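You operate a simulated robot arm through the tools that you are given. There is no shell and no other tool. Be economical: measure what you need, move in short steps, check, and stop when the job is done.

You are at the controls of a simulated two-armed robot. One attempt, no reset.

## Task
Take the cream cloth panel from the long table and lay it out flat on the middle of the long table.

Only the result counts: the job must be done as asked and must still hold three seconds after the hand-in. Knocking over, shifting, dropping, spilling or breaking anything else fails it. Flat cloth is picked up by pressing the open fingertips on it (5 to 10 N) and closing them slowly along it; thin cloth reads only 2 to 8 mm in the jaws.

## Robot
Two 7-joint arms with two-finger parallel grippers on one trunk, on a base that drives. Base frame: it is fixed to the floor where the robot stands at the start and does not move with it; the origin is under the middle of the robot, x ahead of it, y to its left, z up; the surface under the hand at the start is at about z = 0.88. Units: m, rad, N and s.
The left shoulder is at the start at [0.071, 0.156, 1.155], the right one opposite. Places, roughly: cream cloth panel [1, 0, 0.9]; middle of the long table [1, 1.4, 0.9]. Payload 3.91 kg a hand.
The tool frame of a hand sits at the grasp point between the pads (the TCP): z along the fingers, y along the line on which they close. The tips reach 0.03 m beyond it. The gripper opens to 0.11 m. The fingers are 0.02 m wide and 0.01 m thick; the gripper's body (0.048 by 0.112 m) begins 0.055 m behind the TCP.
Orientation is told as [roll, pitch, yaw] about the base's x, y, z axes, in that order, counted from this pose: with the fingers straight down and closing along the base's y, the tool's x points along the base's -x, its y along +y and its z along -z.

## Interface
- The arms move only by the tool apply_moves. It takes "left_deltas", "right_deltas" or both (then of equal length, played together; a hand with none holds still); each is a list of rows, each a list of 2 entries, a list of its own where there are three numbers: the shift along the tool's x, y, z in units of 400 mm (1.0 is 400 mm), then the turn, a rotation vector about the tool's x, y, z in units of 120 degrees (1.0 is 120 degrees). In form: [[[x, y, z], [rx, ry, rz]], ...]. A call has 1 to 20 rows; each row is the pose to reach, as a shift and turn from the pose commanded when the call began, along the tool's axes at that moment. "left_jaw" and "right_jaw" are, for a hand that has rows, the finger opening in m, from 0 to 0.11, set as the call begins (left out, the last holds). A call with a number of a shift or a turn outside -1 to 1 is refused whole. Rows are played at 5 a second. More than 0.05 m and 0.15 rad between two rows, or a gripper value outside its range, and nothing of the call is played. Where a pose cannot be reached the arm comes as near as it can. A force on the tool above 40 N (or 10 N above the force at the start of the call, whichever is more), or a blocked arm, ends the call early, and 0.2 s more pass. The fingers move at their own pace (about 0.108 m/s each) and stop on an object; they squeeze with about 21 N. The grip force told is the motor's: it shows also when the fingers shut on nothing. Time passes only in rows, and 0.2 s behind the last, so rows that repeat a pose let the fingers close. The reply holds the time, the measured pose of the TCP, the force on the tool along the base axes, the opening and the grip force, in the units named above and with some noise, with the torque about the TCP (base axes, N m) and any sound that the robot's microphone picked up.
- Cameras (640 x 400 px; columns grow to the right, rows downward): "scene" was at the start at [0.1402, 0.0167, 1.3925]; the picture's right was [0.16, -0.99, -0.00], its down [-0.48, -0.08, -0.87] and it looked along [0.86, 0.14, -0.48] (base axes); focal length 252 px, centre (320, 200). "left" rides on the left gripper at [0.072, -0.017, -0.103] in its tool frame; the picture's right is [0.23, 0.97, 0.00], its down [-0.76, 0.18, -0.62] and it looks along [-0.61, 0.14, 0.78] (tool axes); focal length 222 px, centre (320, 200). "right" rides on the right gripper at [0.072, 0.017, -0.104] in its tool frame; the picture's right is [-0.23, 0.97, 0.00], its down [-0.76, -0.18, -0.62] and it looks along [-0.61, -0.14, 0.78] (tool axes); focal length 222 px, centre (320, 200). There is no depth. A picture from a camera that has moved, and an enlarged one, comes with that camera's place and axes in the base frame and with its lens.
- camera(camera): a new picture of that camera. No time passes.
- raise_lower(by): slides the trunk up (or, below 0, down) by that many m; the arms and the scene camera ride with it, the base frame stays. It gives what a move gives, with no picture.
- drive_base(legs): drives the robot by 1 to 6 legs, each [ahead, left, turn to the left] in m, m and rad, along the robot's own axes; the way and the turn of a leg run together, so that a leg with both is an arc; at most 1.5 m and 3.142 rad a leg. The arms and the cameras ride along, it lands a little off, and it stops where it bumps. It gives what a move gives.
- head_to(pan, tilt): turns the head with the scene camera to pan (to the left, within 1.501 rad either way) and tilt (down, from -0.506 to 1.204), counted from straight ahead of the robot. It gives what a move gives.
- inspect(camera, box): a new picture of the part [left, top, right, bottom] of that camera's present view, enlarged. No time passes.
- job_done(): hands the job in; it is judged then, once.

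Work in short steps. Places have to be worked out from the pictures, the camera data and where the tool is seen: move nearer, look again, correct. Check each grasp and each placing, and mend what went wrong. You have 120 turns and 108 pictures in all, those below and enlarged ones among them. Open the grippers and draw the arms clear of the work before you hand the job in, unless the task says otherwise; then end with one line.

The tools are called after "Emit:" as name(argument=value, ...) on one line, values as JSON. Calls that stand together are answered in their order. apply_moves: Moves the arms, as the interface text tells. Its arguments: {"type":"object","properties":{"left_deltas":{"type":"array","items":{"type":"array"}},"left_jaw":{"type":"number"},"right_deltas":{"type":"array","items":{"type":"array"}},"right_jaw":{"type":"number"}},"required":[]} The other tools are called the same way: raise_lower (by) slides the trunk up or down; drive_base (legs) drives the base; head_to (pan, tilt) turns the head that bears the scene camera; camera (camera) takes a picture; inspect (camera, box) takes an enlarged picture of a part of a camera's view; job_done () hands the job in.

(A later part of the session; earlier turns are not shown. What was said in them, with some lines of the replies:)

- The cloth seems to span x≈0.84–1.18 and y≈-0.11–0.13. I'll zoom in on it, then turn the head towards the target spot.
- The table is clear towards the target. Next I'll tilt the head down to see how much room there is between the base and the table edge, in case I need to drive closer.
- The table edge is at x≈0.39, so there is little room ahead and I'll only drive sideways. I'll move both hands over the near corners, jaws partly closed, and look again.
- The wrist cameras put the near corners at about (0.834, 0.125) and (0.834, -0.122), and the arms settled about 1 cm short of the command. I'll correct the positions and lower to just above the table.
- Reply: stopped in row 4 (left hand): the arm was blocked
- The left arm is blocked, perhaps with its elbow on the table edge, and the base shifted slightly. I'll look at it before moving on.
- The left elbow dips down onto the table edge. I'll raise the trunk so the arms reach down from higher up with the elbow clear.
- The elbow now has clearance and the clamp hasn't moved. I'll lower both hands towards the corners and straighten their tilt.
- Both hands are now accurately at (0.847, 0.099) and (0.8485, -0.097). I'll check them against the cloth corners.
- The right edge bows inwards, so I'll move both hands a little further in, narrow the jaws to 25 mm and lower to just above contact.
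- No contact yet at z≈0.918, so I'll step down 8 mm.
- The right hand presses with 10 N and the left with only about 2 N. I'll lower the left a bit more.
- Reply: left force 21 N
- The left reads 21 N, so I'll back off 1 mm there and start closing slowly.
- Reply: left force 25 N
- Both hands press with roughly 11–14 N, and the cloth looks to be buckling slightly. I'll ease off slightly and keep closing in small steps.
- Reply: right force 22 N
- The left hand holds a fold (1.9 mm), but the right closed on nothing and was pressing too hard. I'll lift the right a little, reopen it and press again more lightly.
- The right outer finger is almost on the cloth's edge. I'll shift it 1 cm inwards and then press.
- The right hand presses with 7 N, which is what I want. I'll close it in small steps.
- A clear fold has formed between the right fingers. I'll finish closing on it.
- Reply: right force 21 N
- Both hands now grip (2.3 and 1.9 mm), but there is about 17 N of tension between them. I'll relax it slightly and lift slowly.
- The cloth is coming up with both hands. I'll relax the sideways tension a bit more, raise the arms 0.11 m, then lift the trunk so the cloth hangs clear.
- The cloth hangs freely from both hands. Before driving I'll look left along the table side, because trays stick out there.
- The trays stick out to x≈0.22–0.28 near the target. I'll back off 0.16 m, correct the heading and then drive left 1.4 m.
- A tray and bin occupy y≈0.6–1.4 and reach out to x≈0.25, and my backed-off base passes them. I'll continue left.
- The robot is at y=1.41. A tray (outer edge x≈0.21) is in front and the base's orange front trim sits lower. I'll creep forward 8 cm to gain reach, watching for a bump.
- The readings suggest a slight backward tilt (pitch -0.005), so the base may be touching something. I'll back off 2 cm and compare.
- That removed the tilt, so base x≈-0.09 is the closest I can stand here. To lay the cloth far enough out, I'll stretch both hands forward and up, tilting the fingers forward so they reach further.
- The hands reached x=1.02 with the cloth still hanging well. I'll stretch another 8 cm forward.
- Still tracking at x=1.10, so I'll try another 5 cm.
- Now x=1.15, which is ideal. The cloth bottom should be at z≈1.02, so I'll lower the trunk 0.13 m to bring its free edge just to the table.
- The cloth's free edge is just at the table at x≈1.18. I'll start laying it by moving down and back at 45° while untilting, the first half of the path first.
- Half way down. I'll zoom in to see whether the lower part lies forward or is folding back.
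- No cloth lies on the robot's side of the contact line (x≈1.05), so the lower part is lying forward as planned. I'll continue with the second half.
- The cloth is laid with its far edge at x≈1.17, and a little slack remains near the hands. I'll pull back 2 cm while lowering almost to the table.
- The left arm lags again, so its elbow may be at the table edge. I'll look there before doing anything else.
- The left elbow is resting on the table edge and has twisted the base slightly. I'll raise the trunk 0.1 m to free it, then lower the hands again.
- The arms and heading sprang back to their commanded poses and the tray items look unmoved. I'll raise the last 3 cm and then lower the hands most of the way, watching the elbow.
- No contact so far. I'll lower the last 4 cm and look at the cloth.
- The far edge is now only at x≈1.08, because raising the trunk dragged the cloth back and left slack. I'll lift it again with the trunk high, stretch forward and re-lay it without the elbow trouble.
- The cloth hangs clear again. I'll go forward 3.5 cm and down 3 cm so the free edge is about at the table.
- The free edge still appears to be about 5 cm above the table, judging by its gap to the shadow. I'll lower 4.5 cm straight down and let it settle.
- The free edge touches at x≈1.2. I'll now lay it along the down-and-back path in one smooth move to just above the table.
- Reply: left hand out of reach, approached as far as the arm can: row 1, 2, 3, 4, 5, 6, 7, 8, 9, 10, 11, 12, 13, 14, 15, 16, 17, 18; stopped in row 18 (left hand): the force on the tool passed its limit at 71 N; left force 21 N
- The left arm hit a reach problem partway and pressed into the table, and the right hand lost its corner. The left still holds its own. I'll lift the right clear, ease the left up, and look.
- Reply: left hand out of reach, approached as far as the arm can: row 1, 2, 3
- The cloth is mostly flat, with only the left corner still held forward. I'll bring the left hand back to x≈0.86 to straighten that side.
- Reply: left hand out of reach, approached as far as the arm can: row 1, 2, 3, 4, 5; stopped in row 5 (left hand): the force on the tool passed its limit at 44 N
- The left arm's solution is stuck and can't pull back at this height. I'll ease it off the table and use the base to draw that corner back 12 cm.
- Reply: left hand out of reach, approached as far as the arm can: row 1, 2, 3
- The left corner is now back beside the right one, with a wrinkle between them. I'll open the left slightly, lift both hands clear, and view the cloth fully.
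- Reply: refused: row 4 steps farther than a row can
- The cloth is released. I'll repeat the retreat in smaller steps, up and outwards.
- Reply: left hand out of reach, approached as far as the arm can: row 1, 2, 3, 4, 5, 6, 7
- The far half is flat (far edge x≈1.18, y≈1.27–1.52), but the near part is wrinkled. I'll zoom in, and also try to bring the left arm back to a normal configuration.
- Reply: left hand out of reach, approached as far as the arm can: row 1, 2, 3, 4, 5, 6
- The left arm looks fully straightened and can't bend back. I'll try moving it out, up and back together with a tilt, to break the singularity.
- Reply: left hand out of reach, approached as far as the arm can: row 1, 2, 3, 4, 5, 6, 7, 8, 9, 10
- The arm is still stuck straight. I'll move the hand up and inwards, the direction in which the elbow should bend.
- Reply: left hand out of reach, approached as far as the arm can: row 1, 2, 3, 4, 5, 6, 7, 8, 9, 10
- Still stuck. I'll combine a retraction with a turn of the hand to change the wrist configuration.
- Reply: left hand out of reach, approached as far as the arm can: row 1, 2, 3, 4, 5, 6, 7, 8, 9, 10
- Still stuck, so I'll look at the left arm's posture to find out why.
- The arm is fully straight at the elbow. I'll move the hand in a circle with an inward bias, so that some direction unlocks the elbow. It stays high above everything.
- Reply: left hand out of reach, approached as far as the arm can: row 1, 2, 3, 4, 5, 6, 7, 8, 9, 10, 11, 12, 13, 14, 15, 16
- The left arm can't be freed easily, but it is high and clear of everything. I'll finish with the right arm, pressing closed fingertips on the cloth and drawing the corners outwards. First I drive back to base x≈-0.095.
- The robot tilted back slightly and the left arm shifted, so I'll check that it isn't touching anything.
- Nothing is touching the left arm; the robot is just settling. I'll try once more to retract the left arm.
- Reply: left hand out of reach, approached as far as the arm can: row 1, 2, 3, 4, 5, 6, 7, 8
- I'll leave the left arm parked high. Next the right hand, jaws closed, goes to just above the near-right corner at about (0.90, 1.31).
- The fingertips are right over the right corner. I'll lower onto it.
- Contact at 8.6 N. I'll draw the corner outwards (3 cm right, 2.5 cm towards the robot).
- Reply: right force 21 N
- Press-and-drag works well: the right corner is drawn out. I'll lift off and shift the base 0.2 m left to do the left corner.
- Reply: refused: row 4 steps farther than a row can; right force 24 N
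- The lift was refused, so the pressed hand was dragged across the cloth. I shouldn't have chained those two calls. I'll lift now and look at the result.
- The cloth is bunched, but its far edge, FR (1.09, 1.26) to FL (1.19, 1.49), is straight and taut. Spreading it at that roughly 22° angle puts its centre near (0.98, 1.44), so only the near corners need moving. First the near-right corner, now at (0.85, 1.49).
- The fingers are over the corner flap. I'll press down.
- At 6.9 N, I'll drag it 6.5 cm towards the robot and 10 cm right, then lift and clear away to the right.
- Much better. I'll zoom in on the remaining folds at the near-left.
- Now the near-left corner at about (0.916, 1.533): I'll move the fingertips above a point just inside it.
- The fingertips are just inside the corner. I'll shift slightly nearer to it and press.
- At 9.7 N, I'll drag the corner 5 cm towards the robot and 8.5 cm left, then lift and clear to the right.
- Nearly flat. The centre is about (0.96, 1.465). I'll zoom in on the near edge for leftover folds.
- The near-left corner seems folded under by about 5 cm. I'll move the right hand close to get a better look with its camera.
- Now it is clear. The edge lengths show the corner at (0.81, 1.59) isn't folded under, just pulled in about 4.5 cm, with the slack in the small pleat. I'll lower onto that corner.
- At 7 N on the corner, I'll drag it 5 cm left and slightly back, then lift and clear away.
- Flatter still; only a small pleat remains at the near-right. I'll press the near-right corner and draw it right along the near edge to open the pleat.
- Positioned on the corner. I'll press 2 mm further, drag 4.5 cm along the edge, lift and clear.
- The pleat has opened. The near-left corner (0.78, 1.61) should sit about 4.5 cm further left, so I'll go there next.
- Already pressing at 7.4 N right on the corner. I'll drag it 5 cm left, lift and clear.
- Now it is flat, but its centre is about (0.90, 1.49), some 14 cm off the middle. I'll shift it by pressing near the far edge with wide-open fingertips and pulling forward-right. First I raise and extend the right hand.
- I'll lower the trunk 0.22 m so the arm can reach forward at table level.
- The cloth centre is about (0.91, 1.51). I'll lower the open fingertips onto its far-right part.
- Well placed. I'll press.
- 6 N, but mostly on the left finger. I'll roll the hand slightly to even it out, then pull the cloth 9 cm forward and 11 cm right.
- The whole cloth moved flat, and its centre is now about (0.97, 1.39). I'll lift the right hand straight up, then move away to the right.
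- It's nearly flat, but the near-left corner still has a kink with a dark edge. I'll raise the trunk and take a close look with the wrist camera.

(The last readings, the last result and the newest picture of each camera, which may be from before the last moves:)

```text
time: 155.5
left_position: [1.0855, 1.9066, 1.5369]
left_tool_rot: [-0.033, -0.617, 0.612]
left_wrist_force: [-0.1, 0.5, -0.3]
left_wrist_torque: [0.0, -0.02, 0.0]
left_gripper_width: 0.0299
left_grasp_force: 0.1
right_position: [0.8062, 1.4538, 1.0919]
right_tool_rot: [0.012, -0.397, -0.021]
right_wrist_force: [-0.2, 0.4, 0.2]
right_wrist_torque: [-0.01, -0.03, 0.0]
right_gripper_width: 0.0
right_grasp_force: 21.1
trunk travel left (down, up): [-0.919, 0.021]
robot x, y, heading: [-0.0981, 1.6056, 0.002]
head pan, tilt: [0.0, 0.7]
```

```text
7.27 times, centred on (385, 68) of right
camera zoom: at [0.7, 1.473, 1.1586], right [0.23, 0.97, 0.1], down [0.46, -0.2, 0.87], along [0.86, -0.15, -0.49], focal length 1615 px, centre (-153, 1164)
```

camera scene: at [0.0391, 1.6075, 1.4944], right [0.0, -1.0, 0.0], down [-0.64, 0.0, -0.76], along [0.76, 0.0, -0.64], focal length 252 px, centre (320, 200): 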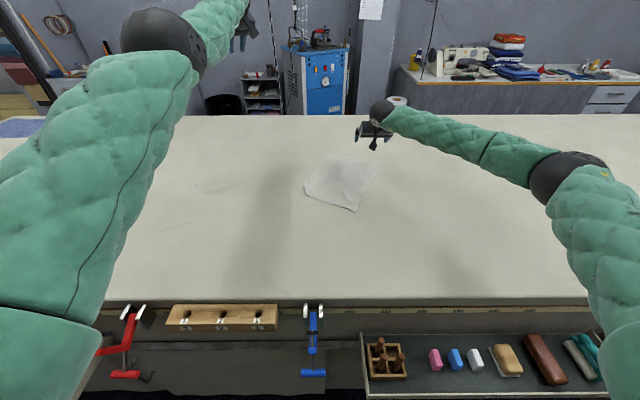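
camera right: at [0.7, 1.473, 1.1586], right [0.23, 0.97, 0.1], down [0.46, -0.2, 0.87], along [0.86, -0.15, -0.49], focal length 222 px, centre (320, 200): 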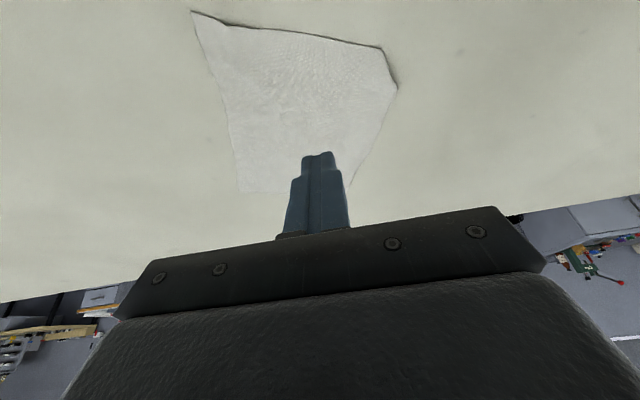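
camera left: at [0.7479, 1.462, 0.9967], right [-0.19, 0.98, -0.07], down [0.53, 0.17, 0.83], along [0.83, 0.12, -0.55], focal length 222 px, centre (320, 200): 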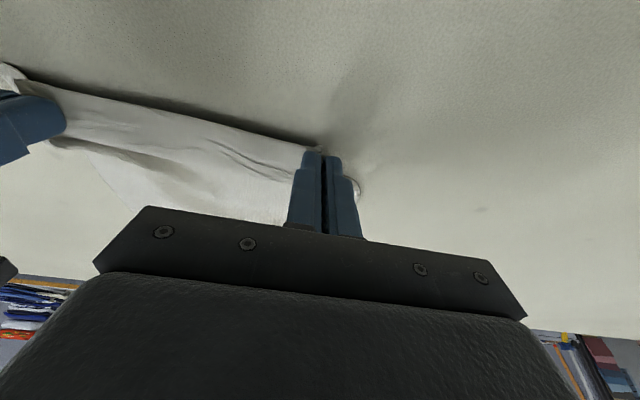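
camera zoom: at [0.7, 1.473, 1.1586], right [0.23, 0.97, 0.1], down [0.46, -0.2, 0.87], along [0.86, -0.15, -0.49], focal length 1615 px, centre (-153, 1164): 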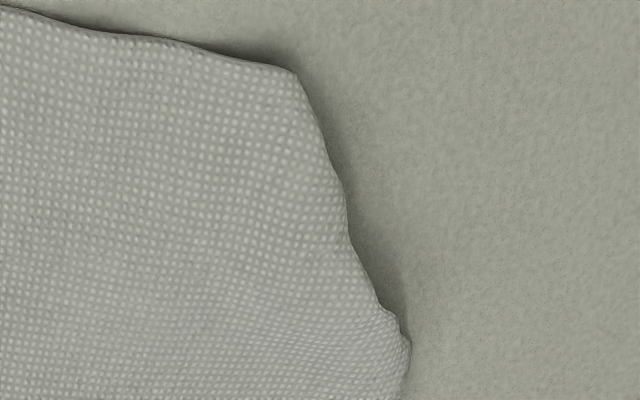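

The cloth covers about 97% of its full area; only a tiny corner tip is tucked, so reworking it isn't worth the risk. I'll raise the right hand, move it clear with open jaws, and take a last look.

Emit:
apply_moves(right_deltas=[[[-0.035, 0, -0.085], [0, 0, 0]], [[-0.07, 0, -0.17], [0, 0, 0]], [[-0.1, -0.06, -0.24], [0, 0, 0]], [[-0.1, -0.17, -0.24], [0, 0, 0]], [[-0.1, -0.28, -0.24], [0, 0, 0]], [[-0.1, -0.39, -0.24], [0, 0, 0]], [[-0.1, -0.5, -0.24], [0, 0, 0]], [[-0.1, -0.61, -0.24], [0, 0, 0]], [[-0.1, -0.72, -0.24], [0, 0, 0]], [[-0.1, -0.83, -0.24], [0, 0, 0]], [[-0.1, -0.94, -0.24], [0, 0, 0]]], right_jaw=0.08)

Emit:
camera(camera="scene")

Emit:
inspect(camera="scene", box=[300, 140, 420, 225])

```text
time: 157.9
left_position: [1.0847, 1.9058, 1.5388]
left_tool_rot: [-0.03, -0.618, 0.613]
left_wrist_force: [-1.0, 0.3, -0.1]
left_wrist_torque: [0.01, 0.02, 0.02]
left_gripper_width: 0.0299
left_grasp_force: 0.1
right_position: [0.8018, 1.0787, 1.1917]
right_tool_rot: [0.014, -0.397, -0.018]
right_wrist_force: [0.1, -0.3, -0.8]
right_wrist_torque: [0.04, -0.01, 0.02]
right_gripper_width: 0.0798
right_grasp_force: 0.1
trunk travel left (down, up): [-0.919, 0.021]
robot x, y, heading: [-0.0967, 1.6041, 0.005]
head pan, tilt: [0.0, 0.7]
```

```text
14 pictures are left
camera scene: at [0.0387, 1.606, 1.6943], right [0.0, -1.0, 0.0], down [-0.64, 0.0, -0.76], along [0.76, 0.0, -0.64], focal length 252 px, centre (320, 200)
```

scene: 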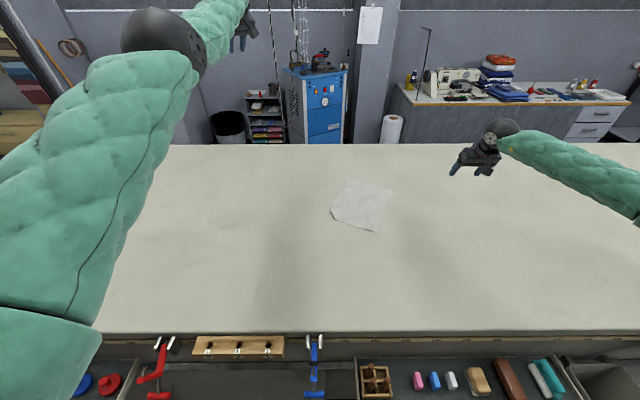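

```text
4.71 times, centred on (360, 182) of scene
camera zoom: at [0.0387, 1.606, 1.6943], right [0.0, -1.0, 0.0], down [-0.64, 0.0, -0.76], along [0.76, 0.0, -0.64], focal length 1185 px, centre (132, 282)
```

zoom: 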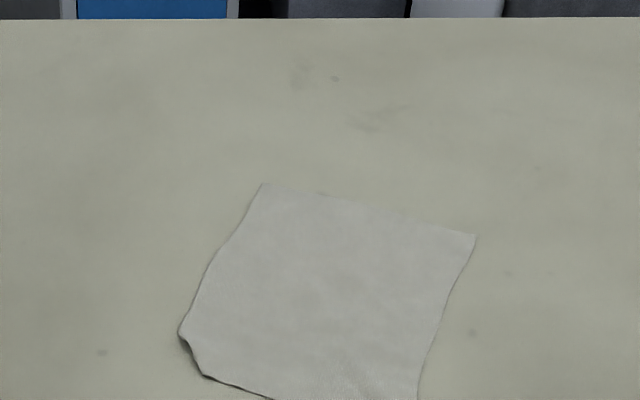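

The cloth lies flat around (0.98, 1.39), both hands are open and clear of it, and the tray items and clamps look undisturbed. I'm handing in.

Emit:
job_done()

```text
The job is handed in.
```

The cream cloth panel is laid out flat near the middle of the long table, centred at about (0.98, 1.39) and turned roughly 22°; a small near-left corner tip (about 5 cm) is still tucked under, and the tray items and clamps look undisturbed.
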